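You operate a simulated robot arm through the tools that you are given. There is no shell and no other tool.

Carry out the task below with a simulated two-armed robot. There is one attempt and no reset: what you move stays moved.

Task
Switch the meter on and zero it on the clear vial.
Fine: put the vial back in its hole; leave the meter on. Set down upright: clear vial.

The check looks at the end state, three seconds after you hand in, the way a careful person would. Anything else that was tipped, shoved, dropped, spilled or broken makes it a failure.

Robot
Two 6-joint arms with fingered hands on one trunk that stands fixed in place. Base frame: the origin is at the foot of the trunk, x ahead of it, y to its left, z up; the work surface is at about z = 0.8. Lengths are in m, angles in rad, forces in N, time in s.
The left shoulder is at [0.05, 0.17, 1.083], the right one opposite. With the tool pointing down near the work surface each hand reaches from about 0.5 to 0.76 m from the base axis, measured 20 degrees to its own side. Payload 3.5 kg a hand.
The TCP of each hand is the grasp point between the finger pads, 0.026 m short of the fingertips. In the tool frame z runs along the fingers and y along their closing line. Largest opening 0.132 m; the body of the gripper starts 0.073 m behind the TCP. The gripper is a hand of 3 fingers: y runs from the thumb to the fingers, the wrist lies at [0, 0, -0.234] in the tool frame, and closing takes about 1.5 s.
Orientation is told as [roll, pitch, yaw] about the base's x, y, z axes, in that order, counted from this pose: with the fingers straight down and closing along the base's y, the tool's x points along the base's -x, its y along +y and its z along -z.

Tools
- The arms move only by the tool move_arm. It takes "left_increments", "right_increments" or both (then of equal length, played together; a hand with none holds still); each is a list of rows, each a list of 6 numbers: the shift along the tool's x, y, z in m, then the turn, a rotation vector about the tool's x, y, z in rad. In form: [[tx, ty, tz, ax, ay, az], ...]. A call has 1 to 20 rows; each row is the pose to reach, as a shift and turn from the pose commanded when the call began, along the tool's axes at that moment. "left_claw" and "right_claw" are, for a hand that has rows, the closure, from 0 (fully open) to 1 (shut), set as the call begins (left out, the last holds). A row lasts 0.2 s, in which the tool goes at most 0.05 m and 0.15 rad; a call with a longer step from one row to the next is refused whole, and so is a gripper value outside its range. A pose out of reach is approached as far as the arm can. The call stops where the force on the tool passes 40 N (or 10 N more than at its start, if that is more) or the arm is blocked; 0.2 s more then pass. Each finger travels about 0.108 m/s and halts on what it meets, pressing with about 31 N; the grip force reading is that of the motor and also rises with nothing between the fingers. The clock runs only during rows and for 0.2 s after the last one: add rows that repeat a pose to give the fingers time. The reply holds the time, the measured pose of the TCP, the force on the tool along the base axes, the opening and the grip force, in the units named above and with some noise, with the torque about the TCP (base axes, N m) and any sound that the robot's microphone picked up.
- Cameras (640 x 400 px; columns grow to the right, rows downward): "scene" is now at [0.0373, -0.0195, 1.6768]; the picture's right is [-0.25, -0.97, 0.00], its down [-0.70, 0.18, -0.70] and it looks along [0.67, -0.17, -0.72] (base axes); focal length 342 px, centre (320, 200). "left" rides on the left gripper at [-0.062, 0.003, -0.092] in its tool frame; the picture's right is [-0.05, -1.00, 0.00], its down [0.83, -0.04, -0.56] and it looks along [0.55, -0.03, 0.83] (tool axes); focal length 230 px, centre (320, 200). "right" rides on the right gripper at [0.062, 0.003, -0.092] in its tool frame; the picture's right is [-0.05, 1.00, 0.00], its down [-0.83, -0.04, -0.56] and it looks along [-0.56, -0.03, 0.83] (tool axes); focal length 230 px, centre (320, 200). There is no depth. A picture from a camera that has moved, and an enlarged one, comes with that camera's place and axes in the base frame and with its lens.
- get_image(camera): a new picture of that camera. It takes no simulated time.
- lift_body(by): slides the trunk up (or, below 0, down) by that many m; the arms and the scene camera ride with it, the base frame stays. It gives what a move gives, with no picture.
- set_fingers(finger1, finger2, thumb_bend, hand): sets how far each is bent, from 0 (flat) to 1 (curled in); at 0.3 the hand is open as for a grip, at 0.7 the pads meet at the TCP. One left out holds its place. A second passes; each finger stops where it meets its share of the squeeze, and holds until it gets a number again. A gripper value or a shape takes the hand back. It gives what a move gives, with no picture; readings hold the bend of each and the force on the fingers (four entries, about 0 where the hand has none), thumb and palm.
- grasp_type(shape, hand): the hand has 3 fingers and takes this shape, open, in about a second: jaw (thumb against the fingers, like two jaws); tri (thumb and two fingers); tip (a fingertip pinch); poke (one finger out to press); point (the index stretched); flat (the hand flat); cup (the hand cupped); fist (a fist). The gripper value then closes the fingers along that shape, each until it touches; the sizes above hold for jaw. It gives what a move gives, with no picture.
- turn_head(pan, tilt): turns the head with the scene camera to pan (to the left, within 1.501 rad either way) and tilt (down, from -0.506 to 1.204), counted from straight ahead of the robot. It gives what a move gives.
- inspect(camera, box): a new picture of the part [left, top, right, bottom] of that camera's present view, enlarged. It takes no simulated time.
- hand_in(): hands the job in; it is judged then, once.

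Places have to be worked out from the pictures, the camera data and where the tool is seen. Open the grippers and draw the arms clear of the work before you hand the job in, unless the task says otherwise.

The tools are called after "Request:" as a command line: name --argument value ..., lists and objects as JSON in quotes. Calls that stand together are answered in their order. move_arm: Moves the arms, as the interface text tells. Its arguments: {"type":"object","properties":{"left_increments":{"type":"array","items":{"type":"array","items":{"type":"number"}}},"left_claw":{"type":"number"},"right_increments":{"type":"array","items":{"type":"array","items":{"type":"number"}}},"right_claw":{"type":"number"}},"required":[]} The other tools are called the same way: lift_body (by) slides the trunk up or down; grasp_type (shape, hand) gives the hand a shape; set_fingers (finger1, finger2, thumb_bend, hand) moves the fingers one by one; turn_head (pan, tilt) turns the head that bears the scene camera; get_image (camera) takes a picture; inspect (camera, box) takes an enlarged picture of a part of a camera's view; hand_in () hands the job in.

At the start:

```text
time: 0.0
left_ee_pos: [0.5455, 0.0706, 1.2164]
left_tcp_rot: [-0.001, 0.0, 0.0]
left_contact_force: [0.3, -0.8, 0.5]
left_torque: [0.0, -0.01, -0.02]
left_gripper_width: 0.1318
left_finger_force: 0.0
left_shape: jaw
left_bend: [0.3, 0.3, 0.3]
left_finger forces: [0.0, 0.0, 0.0, 0.0, 0.1, 0.0]
right_ee_pos: [0.5514, -0.3798, 1.1929]
right_tcp_rot: [0.0, 0.0, -0.002]
right_contact_force: [-0.3, -0.1, 0.7]
right_torque: [-0.01, 0.0, 0.0]
right_gripper_width: 0.1318
right_finger_force: 0.1
right_shape: jaw
right_bend: [0.3, 0.3, 0.3]
right_finger forces: [0.0, 0.0, 0.0, 0.1, 0.1, 0.0]
trunk travel left (down, up): [-0.698, 0.012]
head pan, tilt: [-0.248, 0.801]
```

scene: 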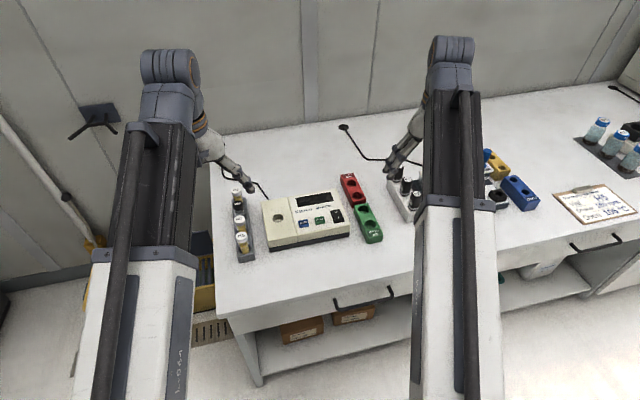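
right: 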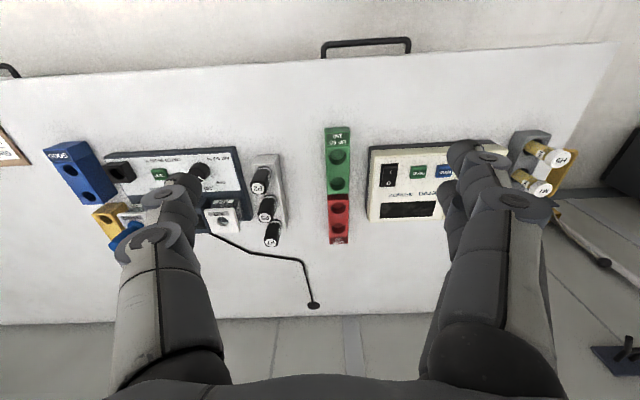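
left: 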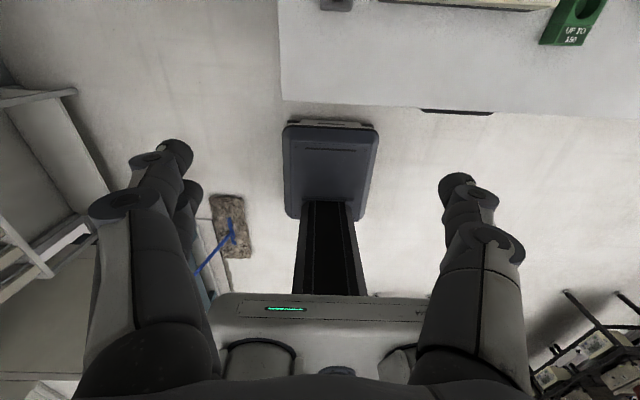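

The scene shows a cream meter with a vial well, a rack of vials on its left, and red/green blocks on its right. I enlarge these to read the labels.

Request:
inspect --camera "scene" --box '[210, 160, 390, 272]'

Request:
inspect --camera "scene" --box '[380, 130, 560, 242]'

Request:
inspect --camera "right" --box '[320, 110, 600, 285]'

Request:
inspect --camera "scene" --box '[540, 90, 640, 240]'

```text
3.56 times, centred on (300, 216) of scene
camera zoom: at [0.0373, -0.0195, 1.6768], right [-0.25, -0.97, 0.0], down [-0.7, 0.18, -0.7], along [0.67, -0.17, -0.72], focal length 1214 px, centre (391, 143)
```

zoom: 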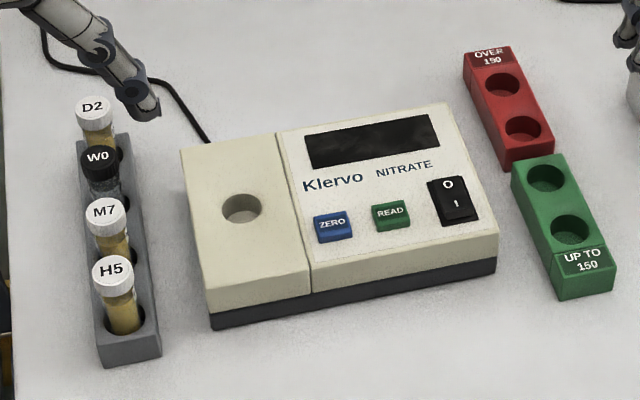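

```text
3.56 times, centred on (470, 186) of scene
camera zoom: at [0.0373, -0.0195, 1.6768], right [-0.25, -0.97, 0.0], down [-0.7, 0.18, -0.7], along [0.67, -0.17, -0.72], focal length 1214 px, centre (-213, 250)
```

zoom: 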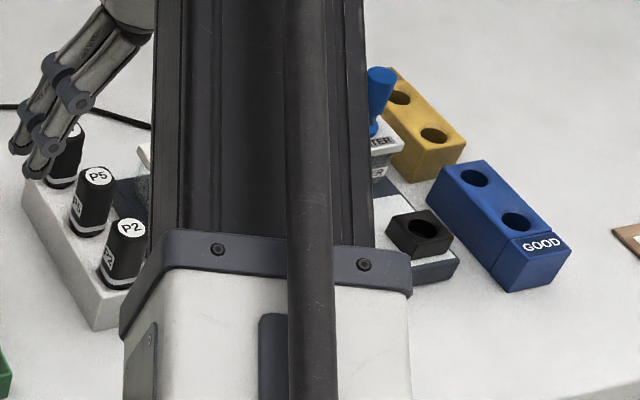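

```text
2.29 times, centred on (460, 198) of right
camera zoom: at [0.4904, -0.3768, 1.2826], right [0.05, 1.0, 0.0], down [0.83, -0.04, 0.56], along [0.56, -0.03, -0.83], focal length 526 px, centre (0, 206)
```

zoom: 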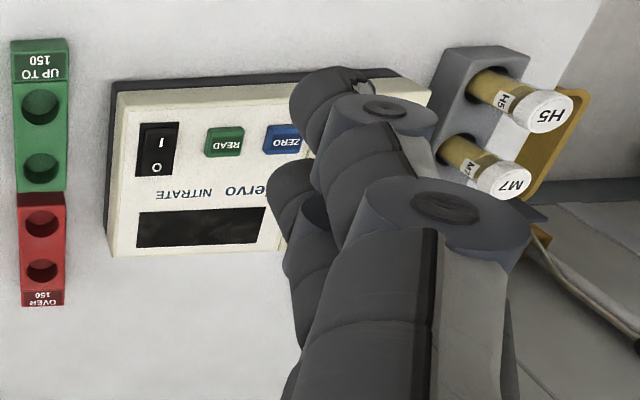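

```text
2.67 times, centred on (590, 165) of scene
camera zoom: at [0.0373, -0.0195, 1.6768], right [-0.25, -0.97, 0.0], down [-0.7, 0.18, -0.7], along [0.67, -0.17, -0.72], focal length 911 px, centre (-400, 293)
```

zoom: 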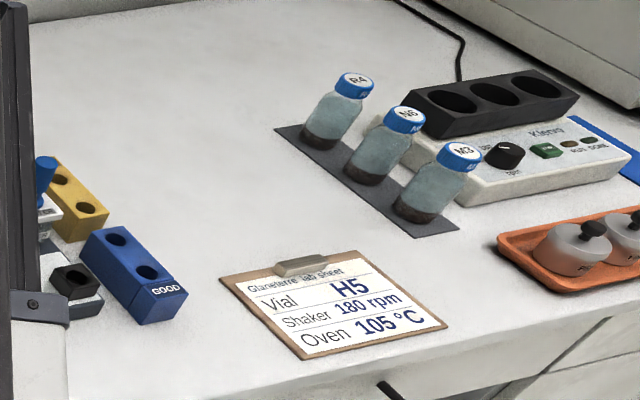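

The clear vial is W0 with the black cap, second from the back of the left rack. The meter has a ZERO button, a READ button and an O/I rocker. I take closer pictures to get the positions right.

Request:
inspect --camera "scene" --box '[220, 180, 300, 230]'

Request:
inspect --camera "scene" --box '[220, 220, 300, 270]'

Request:
inspect --camera "scene" --box '[280, 185, 360, 235]'

Request:
inspect --camera "right" --box '[360, 130, 480, 230]'

```text
8.00 times, centred on (260, 205) of scene
camera zoom: at [0.0373, -0.0195, 1.6768], right [-0.25, -0.97, 0.0], down [-0.7, 0.18, -0.7], along [0.67, -0.17, -0.72], focal length 2732 px, centre (800, 160)
```

zoom: 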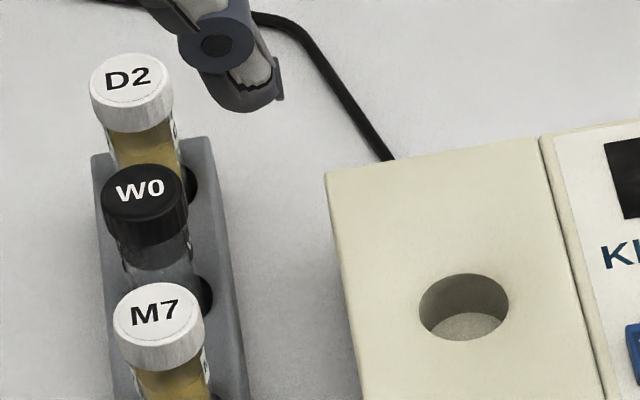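

```text
8.00 times, centred on (260, 245) of scene
camera zoom: at [0.0373, -0.0195, 1.6768], right [-0.25, -0.97, 0.0], down [-0.7, 0.18, -0.7], along [0.67, -0.17, -0.72], focal length 2732 px, centre (800, -160)
```

zoom: 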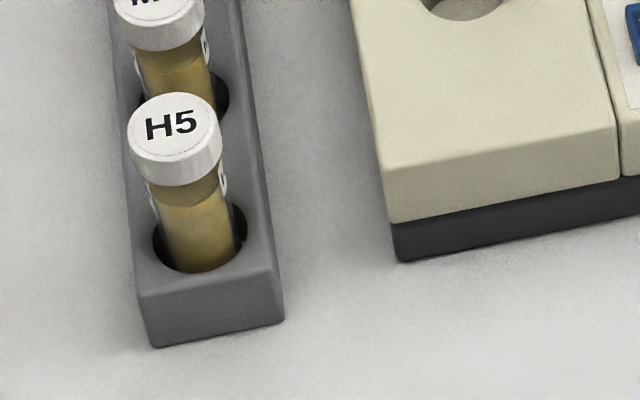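

```text
8.00 times, centred on (320, 210) of scene
camera zoom: at [0.0373, -0.0195, 1.6768], right [-0.25, -0.97, 0.0], down [-0.7, 0.18, -0.7], along [0.67, -0.17, -0.72], focal length 2732 px, centre (320, 120)
```

zoom: 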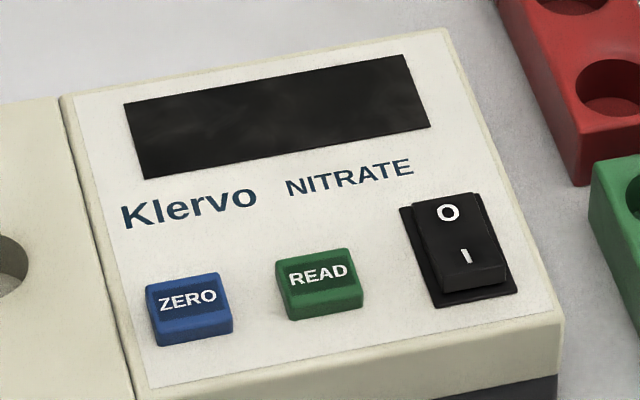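

```text
4.00 times, centred on (420, 180) of right
camera zoom: at [0.4904, -0.3768, 1.2826], right [0.05, 1.0, 0.0], down [0.83, -0.04, 0.56], along [0.56, -0.03, -0.83], focal length 920 px, centre (-80, 280)
```

zoom: 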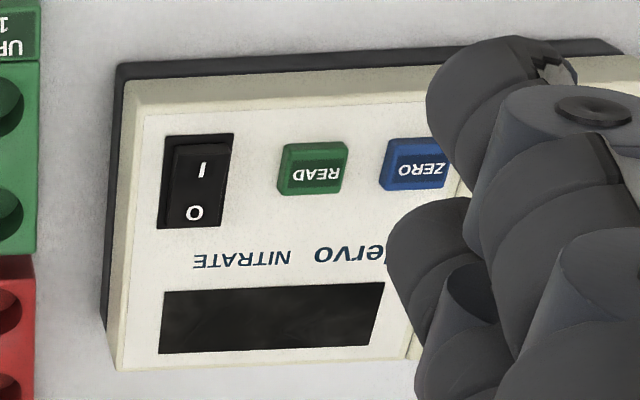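

From the two views I judge the rocker's I side to be at about (0.708, -0.249, 0.872) and ZERO at (0.711, -0.138, 0.87). The well is at about (0.755, -0.065, 0.865), and W0 is at about (0.814, 0.05) with its cap top near z = 0.90. The O side is down now, so the meter is off. I shape the right hand for poking.

Request:
grasp_type --shape "poke" --hand "right"

Request:
get_image --camera "right"

Request:
inspect --camera "scene" --box '[360, 100, 500, 210]'

Request:
inspect --camera "scene" --box '[258, 200, 298, 230]'

```text
time: 0.9
left_ee_pos: [0.5456, 0.07, 1.2164]
left_tcp_rot: [-0.001, 0.002, 0.0]
left_contact_force: [-0.3, 0.0, -0.6]
left_torque: [-0.02, 0.02, -0.01]
left_gripper_width: 0.1317
left_finger_force: 0.1
left_shape: jaw
left_bend: [0.3, 0.3, 0.3]
left_finger forces: [0.0, 0.0, 0.1, 0.1, 0.1, 0.0]
right_ee_pos: [0.551, -0.3799, 1.1913]
right_tcp_rot: [-0.001, 0.0, -0.001]
right_contact_force: [0.7, -0.5, 1.0]
right_torque: [-0.01, -0.05, 0.05]
right_gripper_width: 0.0
right_finger_force: 0.1
right_shape: poke
right_bend: [1.0, 1.0, 0.45]
right_finger forces: [0.1, 0.0, 0.0, 0.0, 0.1, 0.0]
trunk travel left (down, up): [-0.698, 0.012]
head pan, tilt: [-0.248, 0.801]
```

```text
taken
camera right: at [0.4904, -0.3768, 1.2826], right [0.05, 1.0, 0.0], down [0.83, -0.04, 0.56], along [0.56, -0.03, -0.83], focal length 230 px, centre (320, 200)
```

right: 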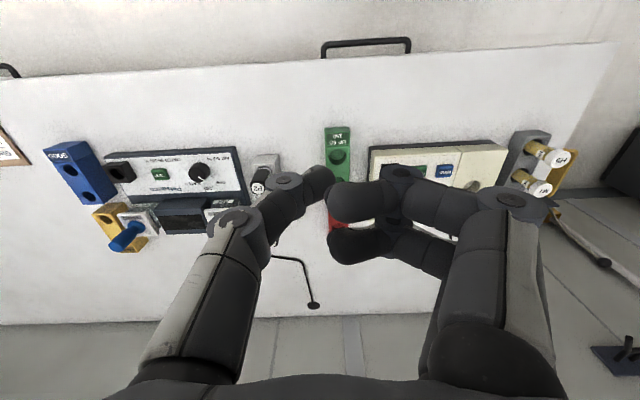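

```text
3.64 times, centred on (430, 155) of scene
camera zoom: at [0.0373, -0.0195, 1.6768], right [-0.25, -0.97, 0.0], down [-0.7, 0.18, -0.7], along [0.67, -0.17, -0.72], focal length 1242 px, centre (-80, 364)
```

zoom: 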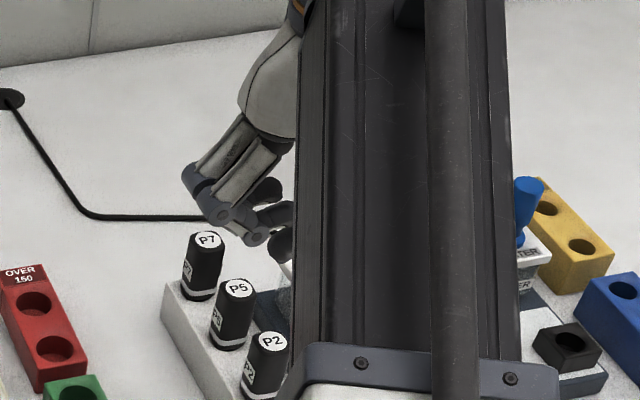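

```text
13.33 times, centred on (278, 215) of scene
camera zoom: at [0.0373, -0.0195, 1.6768], right [-0.25, -0.97, 0.0], down [-0.7, 0.18, -0.7], along [0.67, -0.17, -0.72], focal length 4553 px, centre (880, 0)
```

zoom: 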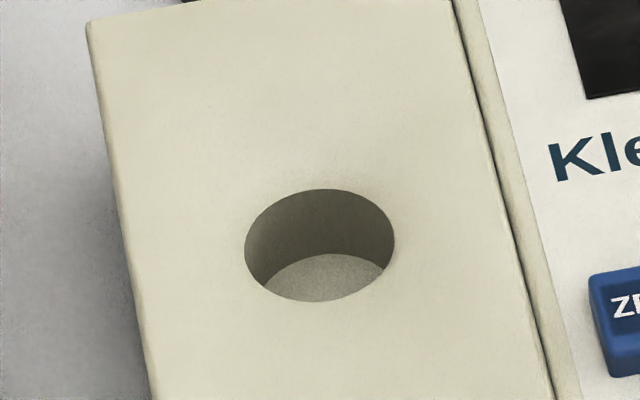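

The poke shape curls both fingers and leaves the thumb reaching toward the tool axis. I enlarge the hand to find where the thumb tip is.

Request:
inspect --camera "right" --box '[200, 120, 460, 290]'

```text
2.35 times, centred on (330, 205) of right
camera zoom: at [0.4904, -0.3768, 1.2826], right [0.05, 1.0, 0.0], down [0.83, -0.04, 0.56], along [0.56, -0.03, -0.83], focal length 541 px, centre (296, 188)
```

zoom: 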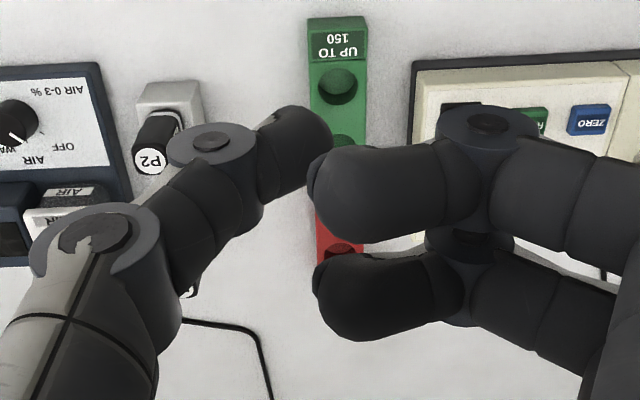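

The thumb tip protrudes only about 2 cm below the curled knuckles, which is awkward beside a standing vial. I try the "point" shape to compare.

Request:
grasp_type --shape "point" --hand "right"

Request:
inspect --camera "right" --box '[140, 60, 560, 330]'

```text
time: 1.8
left_ee_pos: [0.5466, 0.0703, 1.217]
left_tcp_rot: [0.001, 0.001, -0.001]
left_contact_force: [0.4, 0.7, -0.4]
left_torque: [0.04, 0.01, -0.04]
left_gripper_width: 0.1318
left_finger_force: 0.1
left_shape: jaw
left_bend: [0.3, 0.3, 0.3]
left_finger forces: [0.0, 0.0, 0.1, 0.1, 0.1, 0.1]
right_ee_pos: [0.5503, -0.3793, 1.1922]
right_tcp_rot: [0.001, -0.001, -0.001]
right_contact_force: [-0.5, -0.9, -0.7]
right_torque: [0.01, -0.03, 0.0]
right_gripper_width: 0.0
right_finger_force: 0.1
right_shape: point
right_bend: [0.24, 1.0, 0.48]
right_finger forces: [0.1, 0.0, 0.0, 0.0, 0.0, 0.0]
trunk travel left (down, up): [-0.698, 0.012]
head pan, tilt: [-0.248, 0.801]
```

```text
1.48 times, centred on (350, 195) of right
camera zoom: at [0.4904, -0.3768, 1.2826], right [0.05, 1.0, 0.0], down [0.83, -0.04, 0.56], along [0.56, -0.03, -0.83], focal length 341 px, centre (276, 207)
```

zoom: 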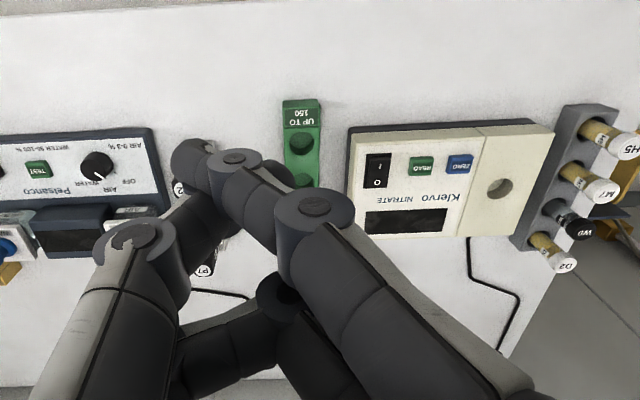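

"Point" crosses under the hand and is hard to place. A closed jaw has a known geometry, with its tips on the tool axis 26 mm past the TCP, so I return to jaw, close it, and turn it 90 degrees so the tip is thin along x.

Request:
grasp_type --shape "jaw" --hand "right"

Request:
move_arm --right_increments '[[-0.01, 0.01, 0.0, 0, 0, -0.14], [-0.02, 0.02, 0.0, 0, 0, -0.28], [-0.03, 0.03, 0.0, 0, 0, -0.42], [-0.04, 0.04, 0.0, 0, 0, -0.56], [-0.05, 0.05, 0.0, 0, 0, -0.7], [-0.06, 0.06, 0.0, 0, 0, -0.84], [-0.07, 0.07, 0.0, 0, 0, -0.98], [-0.08, 0.08, 0.0, 0, 0, -1.12], [-0.09, 0.09, 0.01, 0, 0, -1.26], [-0.1, 0.1, 0.02, 0, 0, -1.4], [-0.11, 0.11, 0.03, 0, 0, -1.54], [-0.12, 0.12, 0.05, 0, 0, -1.5708], [-0.12, 0.12, 0.06, 0, 0, -1.5708]]' --right_claw 1.0

Request:
get_image --camera "scene"

Request:
get_image --camera "right"

```text
time: 2.7
left_ee_pos: [0.5465, 0.0708, 1.2169]
left_tcp_rot: [-0.001, 0.0, -0.001]
left_contact_force: [-1.0, -0.3, -0.4]
left_torque: [-0.02, 0.01, -0.01]
left_gripper_width: 0.1319
left_finger_force: 0.1
left_shape: jaw
left_bend: [0.3, 0.3, 0.3]
left_finger forces: [0.0, 0.0, 0.1, 0.0, 0.1, 0.2]
right_ee_pos: [0.5508, -0.3804, 1.1922]
right_tcp_rot: [0.001, 0.0, -0.002]
right_contact_force: [-1.0, 0.7, 0.3]
right_torque: [0.0, -0.03, 0.01]
right_gripper_width: 0.095
right_finger_force: 0.0
right_shape: jaw
right_bend: [0.3, 0.77, 0.3]
right_finger forces: [0.0, 0.0, 0.0, 0.1, 0.0, 0.0]
trunk travel left (down, up): [-0.698, 0.012]
head pan, tilt: [-0.248, 0.801]
```

```text
time: 5.5
left_ee_pos: [0.5464, 0.0701, 1.2176]
left_tcp_rot: [0.0, -0.001, 0.0]
left_contact_force: [-0.2, 0.5, 0.6]
left_torque: [-0.02, -0.02, -0.01]
left_gripper_width: 0.1319
left_finger_force: 0.0
left_shape: jaw
left_bend: [0.3, 0.3, 0.3]
left_finger forces: [0.0, 0.1, 0.0, 0.0, 0.0, 0.0]
right_ee_pos: [0.6641, -0.2116, 1.1607]
right_tcp_rot: [-0.001, 0.003, 1.372]
right_contact_force: [0.1, 0.3, 0.2]
right_torque: [0.03, -0.02, 0.02]
right_gripper_width: 0.0
right_finger_force: 30.7
right_shape: jaw
right_bend: [0.66, 0.74, 0.65]
right_finger forces: [0.0, 0.0, 0.0, 0.0, 0.0, 0.1]
right hand out of reach, approached as far as the arm can: row 9, 10, 11, 12, 13
trunk travel left (down, up): [-0.698, 0.012]
head pan, tilt: [-0.248, 0.801]
```

```text
taken
camera scene: at [0.0373, -0.0194, 1.6768], right [-0.25, -0.97, 0.0], down [-0.7, 0.18, -0.7], along [0.67, -0.17, -0.72], focal length 342 px, centre (320, 200)
```

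scene: 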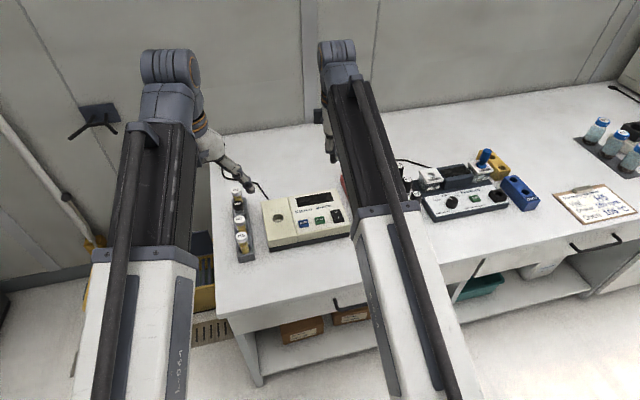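

```text
taken
camera right: at [0.6493, -0.2707, 1.2507], right [-0.97, 0.25, 0.0], down [0.21, 0.81, 0.55], along [0.14, 0.53, -0.83], focal length 230 px, centre (320, 200)
```

right: 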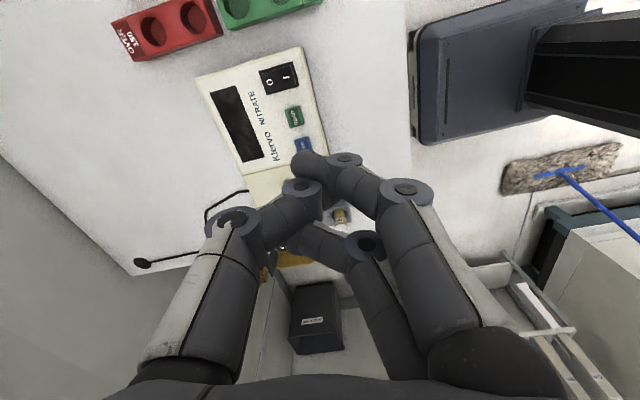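

The hand got most of the way round but was out of reach at that height, with yaw 1.37. I descend 0.10 m straight down, where the reach should be better, and then check the pose.

Request:
move_arm --right_increments '[[0, 0, 0.03, 0, 0, 0], [0, 0, 0.06, 0, 0, 0], [0, 0, 0.09, 0, 0, 0], [0, 0, 0.1, 0, 0, 0], [0, 0, 0.1, 0, 0, 0]]'

Request:
get_image --camera "right"

Request:
get_image --camera "scene"

```text
time: 6.7
left_ee_pos: [0.5456, 0.071, 1.2173]
left_tcp_rot: [0.0, 0.001, -0.001]
left_contact_force: [-0.2, 0.8, -0.5]
left_torque: [-0.02, 0.01, -0.02]
left_gripper_width: 0.1323
left_finger_force: 0.0
left_shape: jaw
left_bend: [0.3, 0.3, 0.3]
left_finger forces: [0.0, 0.0, 0.0, 0.0, 0.0, 0.1]
right_ee_pos: [0.6643, -0.2123, 1.0616]
right_tcp_rot: [0.0, 0.004, 1.37]
right_contact_force: [0.3, 0.5, -0.6]
right_torque: [0.02, -0.02, 0.01]
right_gripper_width: 0.0
right_finger_force: 31.1
right_shape: jaw
right_bend: [0.66, 0.74, 0.65]
right_finger forces: [0.1, 0.0, 0.1, 0.0, 0.0, 0.1]
trunk travel left (down, up): [-0.698, 0.012]
head pan, tilt: [-0.248, 0.801]
```

```text
taken
camera right: at [0.6495, -0.2718, 1.1524], right [-0.97, 0.25, 0.0], down [0.21, 0.81, 0.55], along [0.14, 0.53, -0.83], focal length 230 px, centre (320, 200)
```

right: 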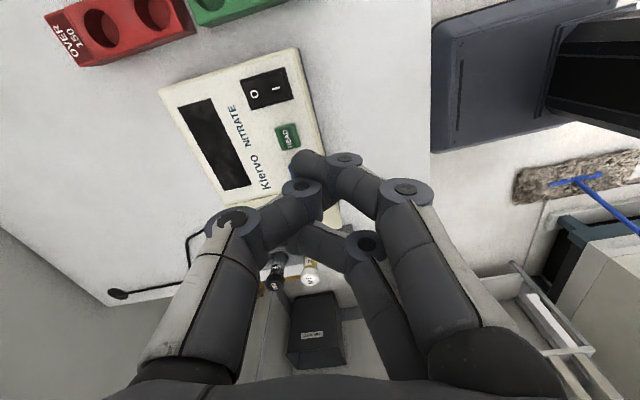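

```text
taken
camera scene: at [0.0373, -0.0195, 1.6768], right [-0.25, -0.97, 0.0], down [-0.7, 0.18, -0.7], along [0.67, -0.17, -0.72], focal length 342 px, centre (320, 200)
```

scene: 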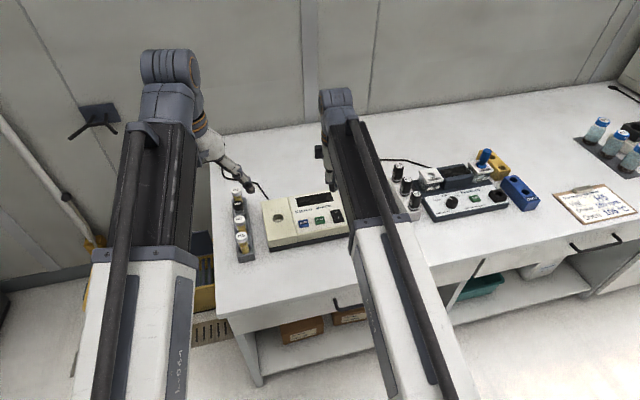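

A call that runs out of reach resets to the pose actually reached, so the hand is now at (0.664, -0.212, 1.062). I move it to above the I side, about (0.70, -0.249, 0.96).

Request:
move_arm --right_increments '[[0.01, -0.014, 0.02, 0, 0, 0], [0.02, -0.028, 0.04, 0, 0, 0], [0.0291, -0.0427, 0.07, 0, 0, 0], [0.0291, -0.0427, 0.1, 0, 0, 0], [0.0291, -0.0427, 0.1, 0, 0, 0]]'

Request:
get_image --camera "right"

Request:
inspect --camera "scene" --box '[250, 130, 410, 250]'

```text
time: 7.9
left_ee_pos: [0.5461, 0.0696, 1.2172]
left_tcp_rot: [-0.001, 0.001, 0.001]
left_contact_force: [0.1, -0.3, 0.2]
left_torque: [0.01, 0.01, 0.0]
left_gripper_width: 0.1319
left_finger_force: 0.2
left_shape: jaw
left_bend: [0.3, 0.3, 0.3]
left_finger forces: [0.0, 0.1, 0.0, 0.0, 0.0, 0.0]
right_ee_pos: [0.7, -0.2297, 0.9621]
right_tcp_rot: [-0.002, 0.011, 1.353]
right_contact_force: [0.8, -0.5, 0.2]
right_torque: [-0.02, -0.03, -0.02]
right_gripper_width: 0.0002
right_finger_force: 30.8
right_shape: jaw
right_bend: [0.66, 0.74, 0.65]
right_finger forces: [0.0, 0.1, 0.1, 0.0, 0.0, 0.0]
right hand out of reach, approached as far as the arm can: row 1, 2, 3, 4, 5
trunk travel left (down, up): [-0.698, 0.012]
head pan, tilt: [-0.248, 0.801]
```

```text
taken
camera right: at [0.6841, -0.2877, 1.053], right [-0.96, 0.27, 0.0], down [0.22, 0.81, 0.55], along [0.15, 0.53, -0.84], focal length 230 px, centre (320, 200)
```

right: 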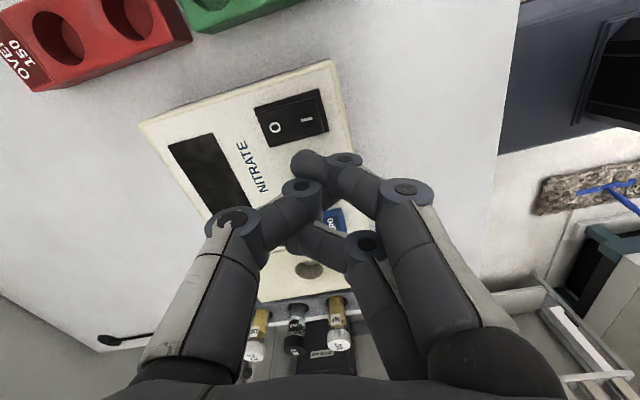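

```text
3.33 times, centred on (330, 190) of scene
camera zoom: at [0.0373, -0.0193, 1.6768], right [-0.25, -0.97, 0.0], down [-0.7, 0.18, -0.7], along [0.67, -0.17, -0.72], focal length 1138 px, centre (287, 233)
```

zoom: 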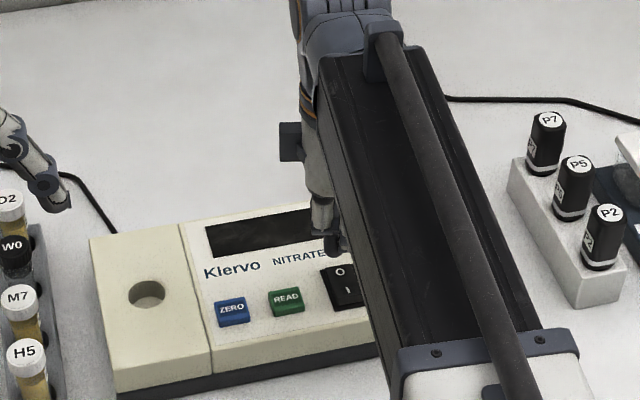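

The wrist limit seems to be yaw no more than about 1.44 plus the arm's bearing, so I ease the yaw to about 1.27 while shifting over to y = -0.249.

Request:
move_arm --right_increments '[[0.0, 0.0, 0, 0, 0, 0.08], [0.01, -0.002, 0, 0, 0, 0.08], [0.0188, -0.0042, 0, 0, 0, 0.08], [0.0188, -0.0042, 0, 0, 0, 0.08]]'

Request:
get_image --camera "right"

Request:
inspect --camera "scene" --box '[280, 150, 400, 240]'

```text
time: 8.9
left_ee_pos: [0.5466, 0.0699, 1.2176]
left_tcp_rot: [0.0, 0.0, -0.001]
left_contact_force: [0.2, -0.1, 0.4]
left_torque: [0.03, 0.0, 0.02]
left_gripper_width: 0.1319
left_finger_force: 0.0
left_shape: jaw
left_bend: [0.3, 0.3, 0.3]
left_finger forces: [0.0, 0.0, 0.0, 0.0, 0.0, 0.0]
right_ee_pos: [0.7008, -0.2495, 0.9608]
right_tcp_rot: [-0.001, 0.003, 1.293]
right_contact_force: [-0.1, -0.4, 0.6]
right_torque: [-0.02, 0.03, -0.04]
right_gripper_width: 0.0
right_finger_force: 31.0
right_shape: jaw
right_bend: [0.66, 0.74, 0.65]
right_finger forces: [0.1, 0.0, 0.0, 0.1, 0.0, 0.1]
trunk travel left (down, up): [-0.698, 0.012]
head pan, tilt: [-0.248, 0.801]
```

```text
taken
camera right: at [0.6825, -0.3069, 1.0524], right [-0.95, 0.32, 0.0], down [0.27, 0.79, 0.55], along [0.18, 0.52, -0.83], focal length 230 px, centre (320, 200)
```

right: 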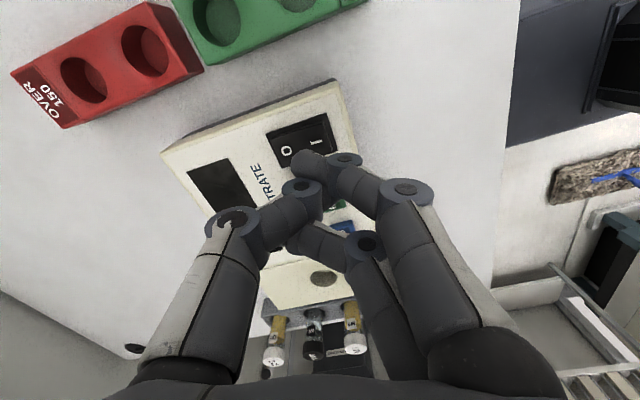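

```text
4.44 times, centred on (340, 195) of scene
camera zoom: at [0.0373, -0.0195, 1.6768], right [-0.25, -0.97, 0.0], down [-0.7, 0.18, -0.7], along [0.67, -0.17, -0.72], focal length 1518 px, centre (231, 222)
```

zoom: 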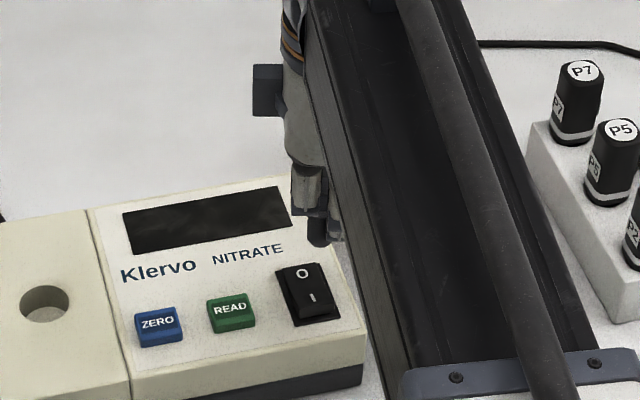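

The tip is at about (0.70, -0.247, 0.938), just above the I side. I lower it 50 mm and look again.

Request:
move_arm --right_increments '[[0, 0, 0.02, 0, 0, 0], [0, 0, 0.04, 0, 0, 0], [0, 0, 0.05, 0, 0, 0], [0, 0, 0.05, 0, 0, 0]]'

Request:
inspect --camera "right" --box '[220, 60, 440, 220]'

Request:
inspect --camera "scene" --box '[300, 170, 380, 230]'

```text
time: 9.9
left_ee_pos: [0.5455, 0.0705, 1.2172]
left_tcp_rot: [0.0, 0.001, 0.0]
left_contact_force: [0.4, -0.1, 0.7]
left_torque: [0.0, -0.01, -0.03]
left_gripper_width: 0.1318
left_finger_force: 0.1
left_shape: jaw
left_bend: [0.3, 0.3, 0.3]
left_finger forces: [0.0, 0.0, 0.0, 0.0, 0.1, 0.0]
right_ee_pos: [0.7013, -0.2493, 0.9105]
right_tcp_rot: [-0.002, 0.004, 1.293]
right_contact_force: [-0.8, -0.6, 0.2]
right_torque: [0.0, -0.02, 0.01]
right_gripper_width: 0.0003
right_finger_force: 30.8
right_shape: jaw
right_bend: [0.66, 0.74, 0.65]
right_finger forces: [0.0, 0.0, 0.1, 0.0, 0.0, 0.0]
trunk travel left (down, up): [-0.698, 0.012]
head pan, tilt: [-0.248, 0.801]
```

```text
2.50 times, centred on (330, 140) of right
camera zoom: at [0.6818, -0.3074, 1.0017], right [-0.95, 0.32, 0.0], down [0.27, 0.79, 0.55], along [0.18, 0.52, -0.83], focal length 575 px, centre (295, 350)
```

zoom: 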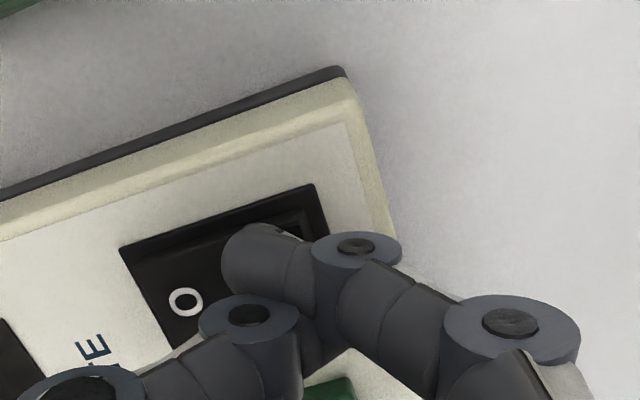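

```text
6.67 times, centred on (340, 200) of scene
camera zoom: at [0.0373, -0.0195, 1.6768], right [-0.25, -0.97, 0.0], down [-0.7, 0.18, -0.7], along [0.67, -0.17, -0.72], focal length 2276 px, centre (187, 200)
```

zoom: 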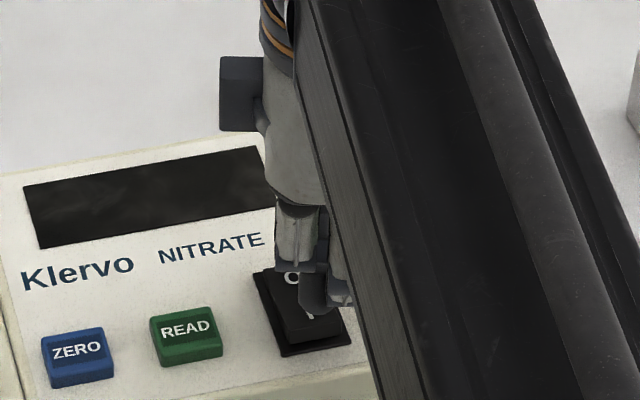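

The tip is over the I half of the rocker with no contact yet. I press down in small steps and watch the force.

Request:
move_arm --right_increments '[[0, 0, 0.006, 0, 0, 0], [0, 0, 0.01, 0, 0, 0], [0, 0, 0.013, 0, 0, 0], [0, 0, 0.016, 0, 0, 0], [0, 0, 0.018, 0, 0, 0]]'

Request:
inspect --camera "scene" --box '[300, 170, 380, 230]'

Request:
inspect --camera "right" --box '[220, 60, 440, 220]'

```text
time: 11.1
left_ee_pos: [0.5453, 0.0715, 1.2181]
left_tcp_rot: [-0.002, 0.001, 0.0]
left_contact_force: [0.2, -0.1, -0.2]
left_torque: [0.0, 0.02, -0.02]
left_gripper_width: 0.1317
left_finger_force: 0.1
left_shape: jaw
left_bend: [0.3, 0.3, 0.3]
left_finger forces: [0.0, 0.0, 0.0, 0.1, 0.0, 0.1]
right_ee_pos: [0.701, -0.2479, 0.8939]
right_tcp_rot: [-0.003, 0.004, 1.291]
right_contact_force: [-2.8, 1.4, 7.1]
right_torque: [-0.02, -0.01, -0.02]
right_gripper_width: 0.0002
right_finger_force: 31.1
right_shape: jaw
right_bend: [0.67, 0.74, 0.65]
right_finger forces: [0.1, 0.0, 0.1, 0.0, 0.0, 0.0]
trunk travel left (down, up): [-0.698, 0.012]
head pan, tilt: [-0.248, 0.801]
```

```text
6.67 times, centred on (340, 200) of scene
camera zoom: at [0.0364, -0.019, 1.6769], right [-0.25, -0.97, 0.0], down [-0.7, 0.18, -0.7], along [0.67, -0.17, -0.72], focal length 2276 px, centre (187, 200)
```

zoom: 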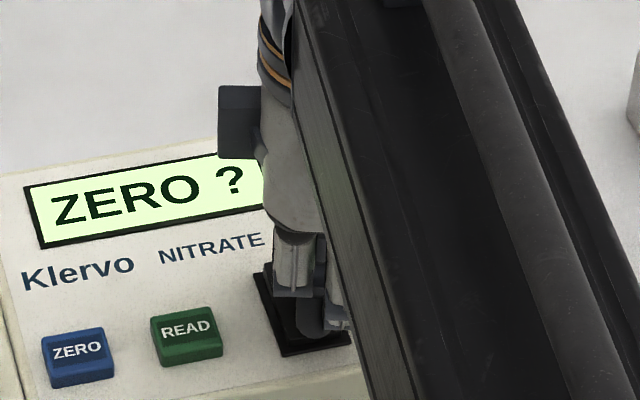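

```text
2.50 times, centred on (330, 140) of right
camera zoom: at [0.682, -0.3068, 0.9851], right [-0.95, 0.32, 0.0], down [0.27, 0.79, 0.55], along [0.18, 0.52, -0.83], focal length 575 px, centre (295, 350)
```

zoom: 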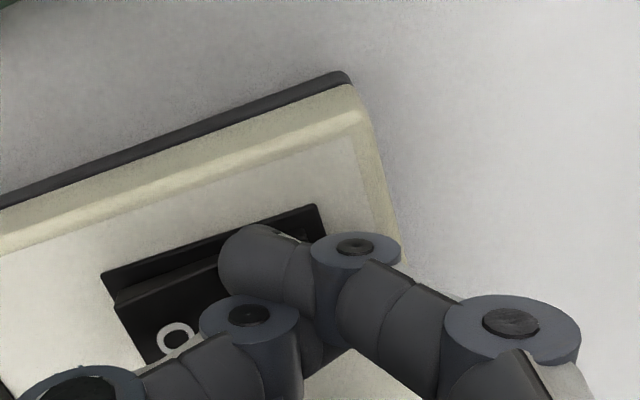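

The display lights up with "ZERO ?", so the meter is on. I lift the right hand straight up off the rocker.

Request:
move_arm --right_increments '[[0, 0, -0.02, 0, 0, 0], [0, 0, -0.05, 0, 0, 0], [0, 0, -0.09, 0, 0, 0], [0, 0, -0.13, 0, 0, 0.0], [0.03, 0.02, -0.15, 0, 0, 0.14], [0.06, 0.04, -0.15, 0, 0, 0.28], [0.09, 0.06, -0.15, 0, 0, 0.28], [0.09, 0.06, -0.15, 0, 0, 0.28]]'

Request:
get_image --camera "scene"

Request:
inspect --camera "scene" --box '[280, 180, 380, 250]'

```text
time: 12.9
left_ee_pos: [0.5465, 0.0708, 1.2171]
left_tcp_rot: [0.001, 0.0, -0.001]
left_contact_force: [-0.7, -0.9, 1.1]
left_torque: [0.0, -0.02, 0.0]
left_gripper_width: 0.1321
left_finger_force: 0.1
left_shape: jaw
left_bend: [0.3, 0.3, 0.3]
left_finger forces: [0.0, 0.0, 0.0, 0.1, 0.1, 0.1]
right_ee_pos: [0.6218, -0.3175, 1.0442]
right_tcp_rot: [-0.002, 0.002, 1.011]
right_contact_force: [-0.3, -0.9, 0.2]
right_torque: [0.04, 0.01, 0.01]
right_gripper_width: 0.0001
right_finger_force: 31.4
right_shape: jaw
right_bend: [0.67, 0.74, 0.65]
right_finger forces: [0.0, 0.0, 0.0, 0.0, 0.1, 0.0]
trunk travel left (down, up): [-0.698, 0.012]
head pan, tilt: [-0.248, 0.801]
```

```text
taken
camera scene: at [0.0375, -0.0194, 1.6768], right [-0.25, -0.97, 0.0], down [-0.7, 0.18, -0.7], along [0.67, -0.17, -0.72], focal length 342 px, centre (320, 200)
```

scene: 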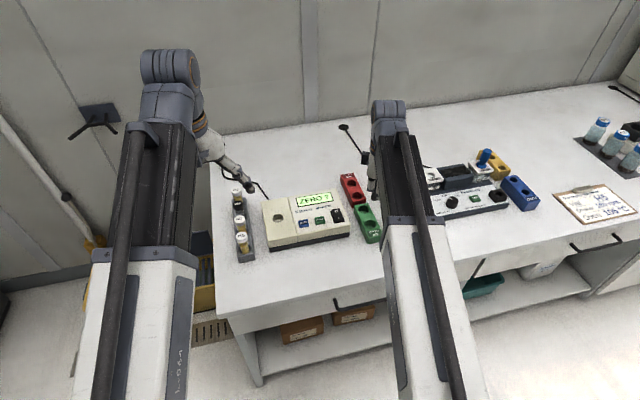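

```text
5.71 times, centred on (330, 215) of scene
camera zoom: at [0.0375, -0.0194, 1.6768], right [-0.25, -0.97, 0.0], down [-0.7, 0.18, -0.7], along [0.67, -0.17, -0.72], focal length 1951 px, centre (263, 114)
```

zoom: 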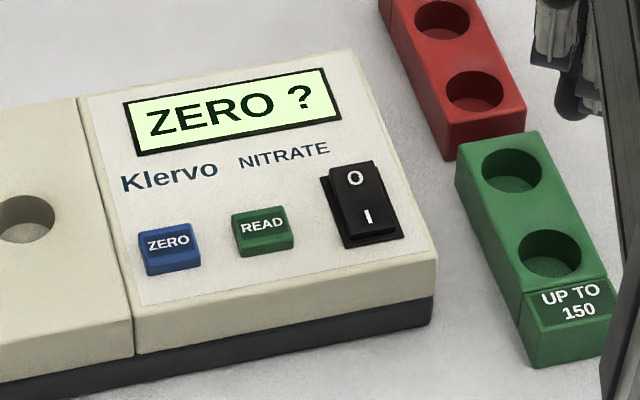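

The meter is on and undisturbed. Now the left hand goes to W0, tilted about 37 degrees forward for reach with its fingers opened to about 85 mm, stopping at a pose above the vial.

Request:
move_arm --left_increments '[[-0.0267, -0.0021, 0.0227, 0, -0.065, 0], [-0.0535, -0.0042, 0.0454, 0, -0.13, 0], [-0.0802, -0.0062, 0.0681, 0, -0.195, 0], [-0.107, -0.0083, 0.0908, 0, -0.26, 0], [-0.1337, -0.0104, 0.1135, 0, -0.325, 0], [-0.1605, -0.0125, 0.1362, 0, -0.39, 0], [-0.1872, -0.0146, 0.1589, 0, -0.455, 0], [-0.214, -0.0166, 0.1816, 0, -0.52, 0], [-0.2407, -0.0187, 0.2043, 0, -0.585, 0], [-0.2675, -0.0208, 0.227, 0, -0.65, 0], [-0.2675, -0.0208, 0.227, 0, -0.65, 0]]' --left_claw 0.35

Request:
get_image --camera "left"

Request:
get_image --camera "scene"

```text
time: 15.3
left_ee_pos: [0.8143, 0.0505, 0.9907]
left_tcp_rot: [-0.002, -0.652, 0.001]
left_contact_force: [-0.1, 0.1, 0.5]
left_torque: [0.0, 0.0, 0.05]
left_gripper_width: 0.0861
left_finger_force: 0.0
left_shape: jaw
left_bend: [0.7, 0.7, 0.67]
left_finger forces: [0.0, 0.0, 0.1, 0.1, 0.0, 0.0]
right_ee_pos: [0.6215, -0.3176, 1.0429]
right_tcp_rot: [-0.003, 0.004, 1.012]
right_contact_force: [0.5, 0.4, -0.6]
right_torque: [0.0, 0.03, 0.01]
right_gripper_width: 0.0
right_finger_force: 30.3
right_shape: jaw
right_bend: [0.67, 0.74, 0.65]
right_finger forces: [0.0, 0.0, 0.0, 0.0, 0.1, 0.0]
trunk travel left (down, up): [-0.698, 0.012]
head pan, tilt: [-0.248, 0.801]
```

```text
taken
camera left: at [0.8077, 0.0533, 1.1023], right [0.04, -1.0, 0.03], down [-1.0, -0.04, -0.06], along [0.06, -0.03, -1.0], focal length 230 px, centre (320, 200)
```

left: 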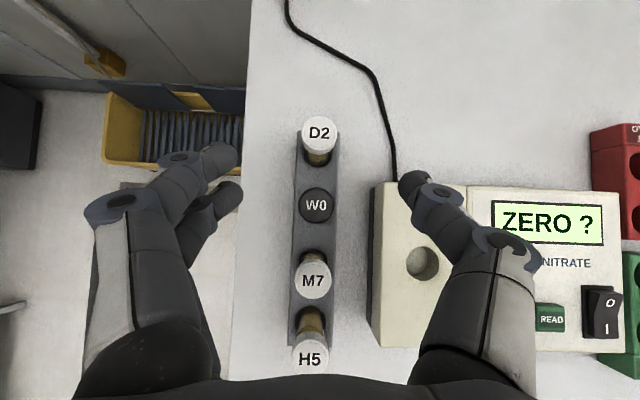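

```text
taken
camera scene: at [0.0372, -0.0195, 1.6768], right [-0.25, -0.97, 0.0], down [-0.7, 0.18, -0.7], along [0.67, -0.17, -0.72], focal length 342 px, centre (320, 200)
```

scene: 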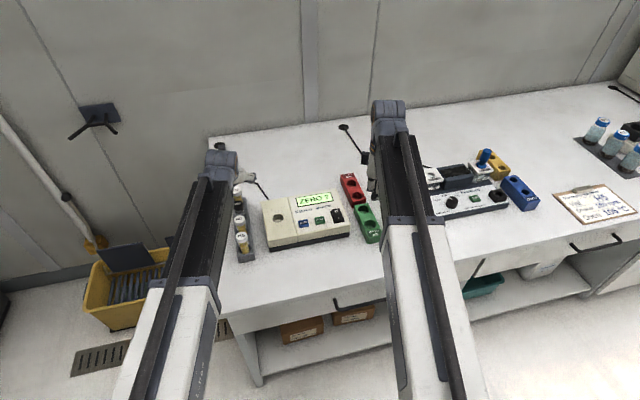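

The left camera looks straight down and puts W0 at (0.815, 0.0505), right below the TCP. I descend vertically to cap level, z about 0.889.

Request:
move_arm --left_increments '[[0.0125, 0, 0.0163, 0, 0, 0], [0.025, 0, 0.0326, 0, 0, 0], [0.0374, 0, 0.049, 0, 0, 0], [0.0499, 0, 0.0653, 0, 0, 0], [0.0617, 0, 0.0808, 0, 0, 0], [0.0617, 0, 0.0808, 0, 0, 0]]'

Request:
get_image --camera "left"

Request:
inspect --camera "scene" --box '[190, 140, 300, 220]'

```text
time: 16.7
left_ee_pos: [0.8118, 0.0489, 0.889]
left_tcp_rot: [0.0, -0.65, -0.001]
left_contact_force: [0.5, 0.8, 0.1]
left_torque: [0.0, 0.0, -0.01]
left_gripper_width: 0.0861
left_finger_force: 0.0
left_shape: jaw
left_bend: [0.7, 0.7, 0.67]
left_finger forces: [0.0, 0.0, 0.0, 0.1, 0.0, 0.1]
right_ee_pos: [0.6214, -0.3171, 1.0439]
right_tcp_rot: [-0.003, 0.003, 1.011]
right_contact_force: [-0.1, -0.9, -0.4]
right_torque: [0.0, -0.02, -0.02]
right_gripper_width: 0.0
right_finger_force: 30.9
right_shape: jaw
right_bend: [0.67, 0.74, 0.65]
right_finger forces: [0.0, 0.0, 0.0, 0.0, 0.0, 0.0]
trunk travel left (down, up): [-0.698, 0.012]
head pan, tilt: [-0.248, 0.801]
```

```text
taken
camera left: at [0.8068, 0.0525, 1.0014], right [0.04, -1.0, 0.03], down [-1.0, -0.04, -0.06], along [0.06, -0.03, -1.0], focal length 230 px, centre (320, 200)
```

left: 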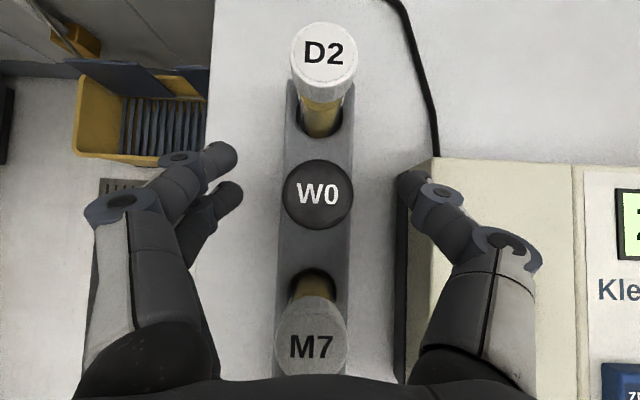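

```text
5.00 times, centred on (245, 180) of scene
camera zoom: at [0.0373, -0.0195, 1.6768], right [-0.25, -0.97, 0.0], down [-0.7, 0.18, -0.7], along [0.67, -0.17, -0.72], focal length 1707 px, centre (695, 300)
```

zoom: 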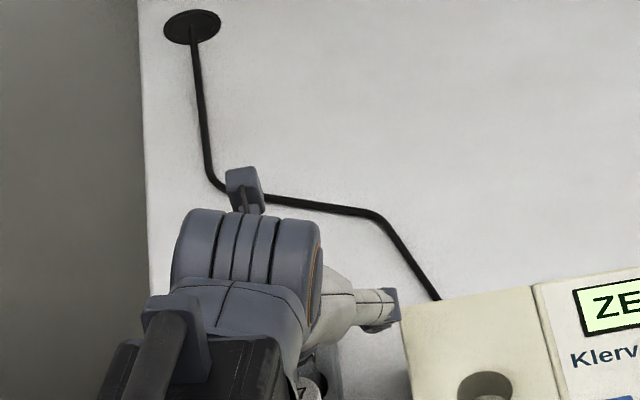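

The cap centre is at (0.8155, 0.050), about 3 mm ahead of the TCP. I nudge forward 3 mm and close the fingers on the cap.

Request:
move_arm --left_increments '[[-0.0024, 0.001, 0.0018, 0, 0, 0], [-0.0024, 0.001, 0.0018, 0, 0, 0], [-0.0024, 0.001, 0.0018, 0, 0, 0], [-0.0024, 0.001, 0.0018, 0, 0, 0], [-0.0024, 0.001, 0.0018, 0, 0, 0], [-0.0024, 0.001, 0.0018, 0, 0, 0], [-0.0024, 0.001, 0.0018, 0, 0, 0], [-0.0024, 0.001, 0.0018, 0, 0, 0]]' --left_claw 1.0

Request:
get_image --camera "left"

```text
time: 18.5
left_ee_pos: [0.8168, 0.0498, 0.8889]
left_tcp_rot: [0.001, -0.649, 0.001]
left_contact_force: [1.1, 0.4, 0.1]
left_torque: [-0.02, 0.0, 0.03]
left_gripper_width: 0.0003
left_finger_force: 30.8
left_shape: jaw
left_bend: [0.65, 0.73, 0.73]
left_finger forces: [0.1, 0.0, 0.1, 0.0, 1.3, 0.1]
right_ee_pos: [0.6215, -0.3167, 1.0446]
right_tcp_rot: [-0.001, 0.004, 1.013]
right_contact_force: [0.7, -0.3, 0.5]
right_torque: [0.0, 0.0, 0.01]
right_gripper_width: 0.0001
right_finger_force: 30.3
right_shape: jaw
right_bend: [0.67, 0.74, 0.65]
right_finger forces: [0.0, 0.0, 0.0, 0.1, 0.0, 0.0]
trunk travel left (down, up): [-0.698, 0.012]
head pan, tilt: [-0.248, 0.801]
```

```text
taken
camera left: at [0.8099, 0.0534, 1.0016], right [0.04, -1.0, 0.03], down [-1.0, -0.04, -0.06], along [0.06, -0.03, -1.0], focal length 230 px, centre (320, 200)
```

left: 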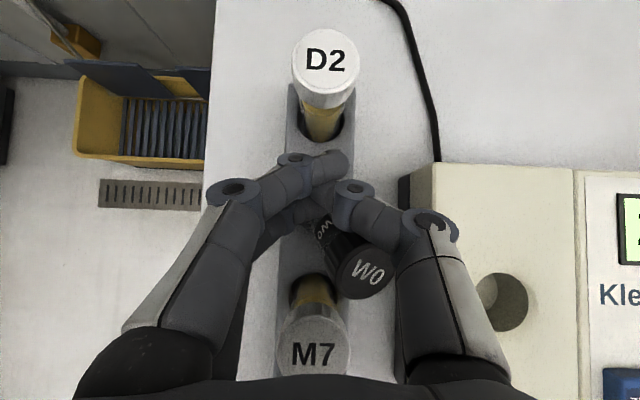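

The fingers shut without holding anything (width 0), and the vial has been squeezed back toward the palm and is now leaning. Before I move anything I take a close look.

Request:
inspect --camera "left" --box '[220, 110, 460, 380]'

Request:
inspect --camera "scene" --box '[200, 170, 290, 260]'

Request:
get_image --camera "right"

```text
1.48 times, centred on (340, 245) of left
camera zoom: at [0.8099, 0.0534, 1.0016], right [0.04, -1.0, 0.03], down [-1.0, -0.04, -0.06], along [0.06, -0.03, -1.0], focal length 341 px, centre (290, 133)
```

zoom: 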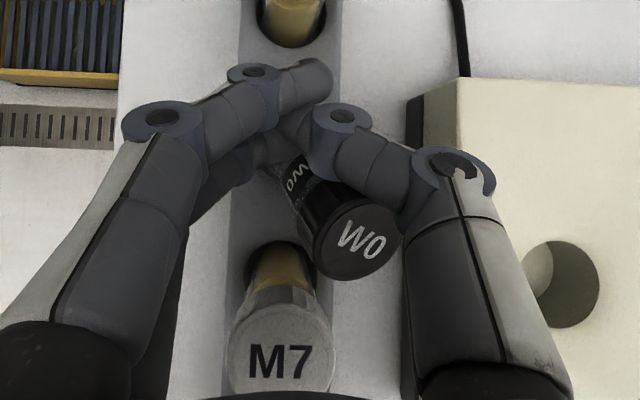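

```text
4.44 times, centred on (245, 215) of scene
camera zoom: at [0.0374, -0.0195, 1.6768], right [-0.25, -0.97, 0.0], down [-0.7, 0.18, -0.7], along [0.67, -0.17, -0.72], focal length 1518 px, centre (653, 133)
```

zoom: 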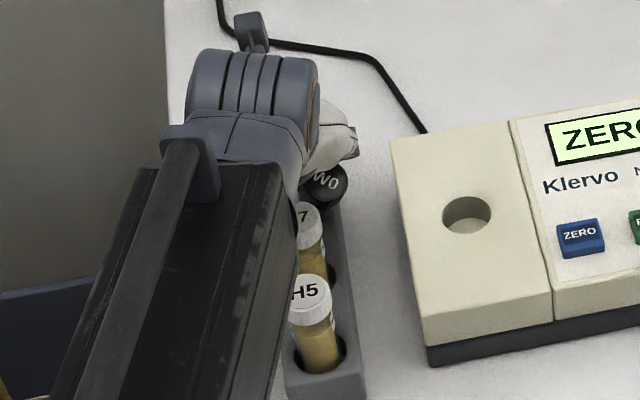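

```text
taken
camera right: at [0.5873, -0.3677, 1.1346], right [-0.82, 0.57, 0.0], down [0.48, 0.68, 0.55], along [0.32, 0.45, -0.83], focal length 230 px, centre (320, 200)
```

right: 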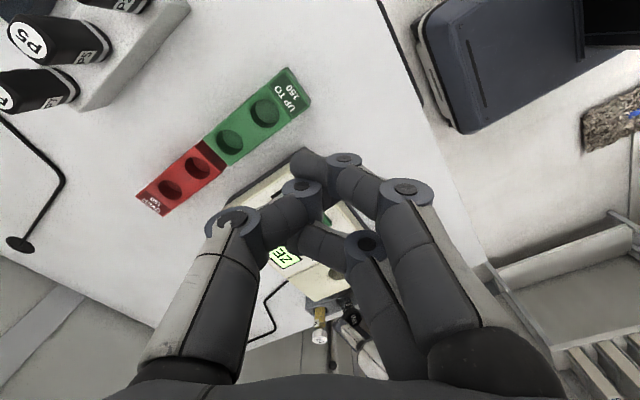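

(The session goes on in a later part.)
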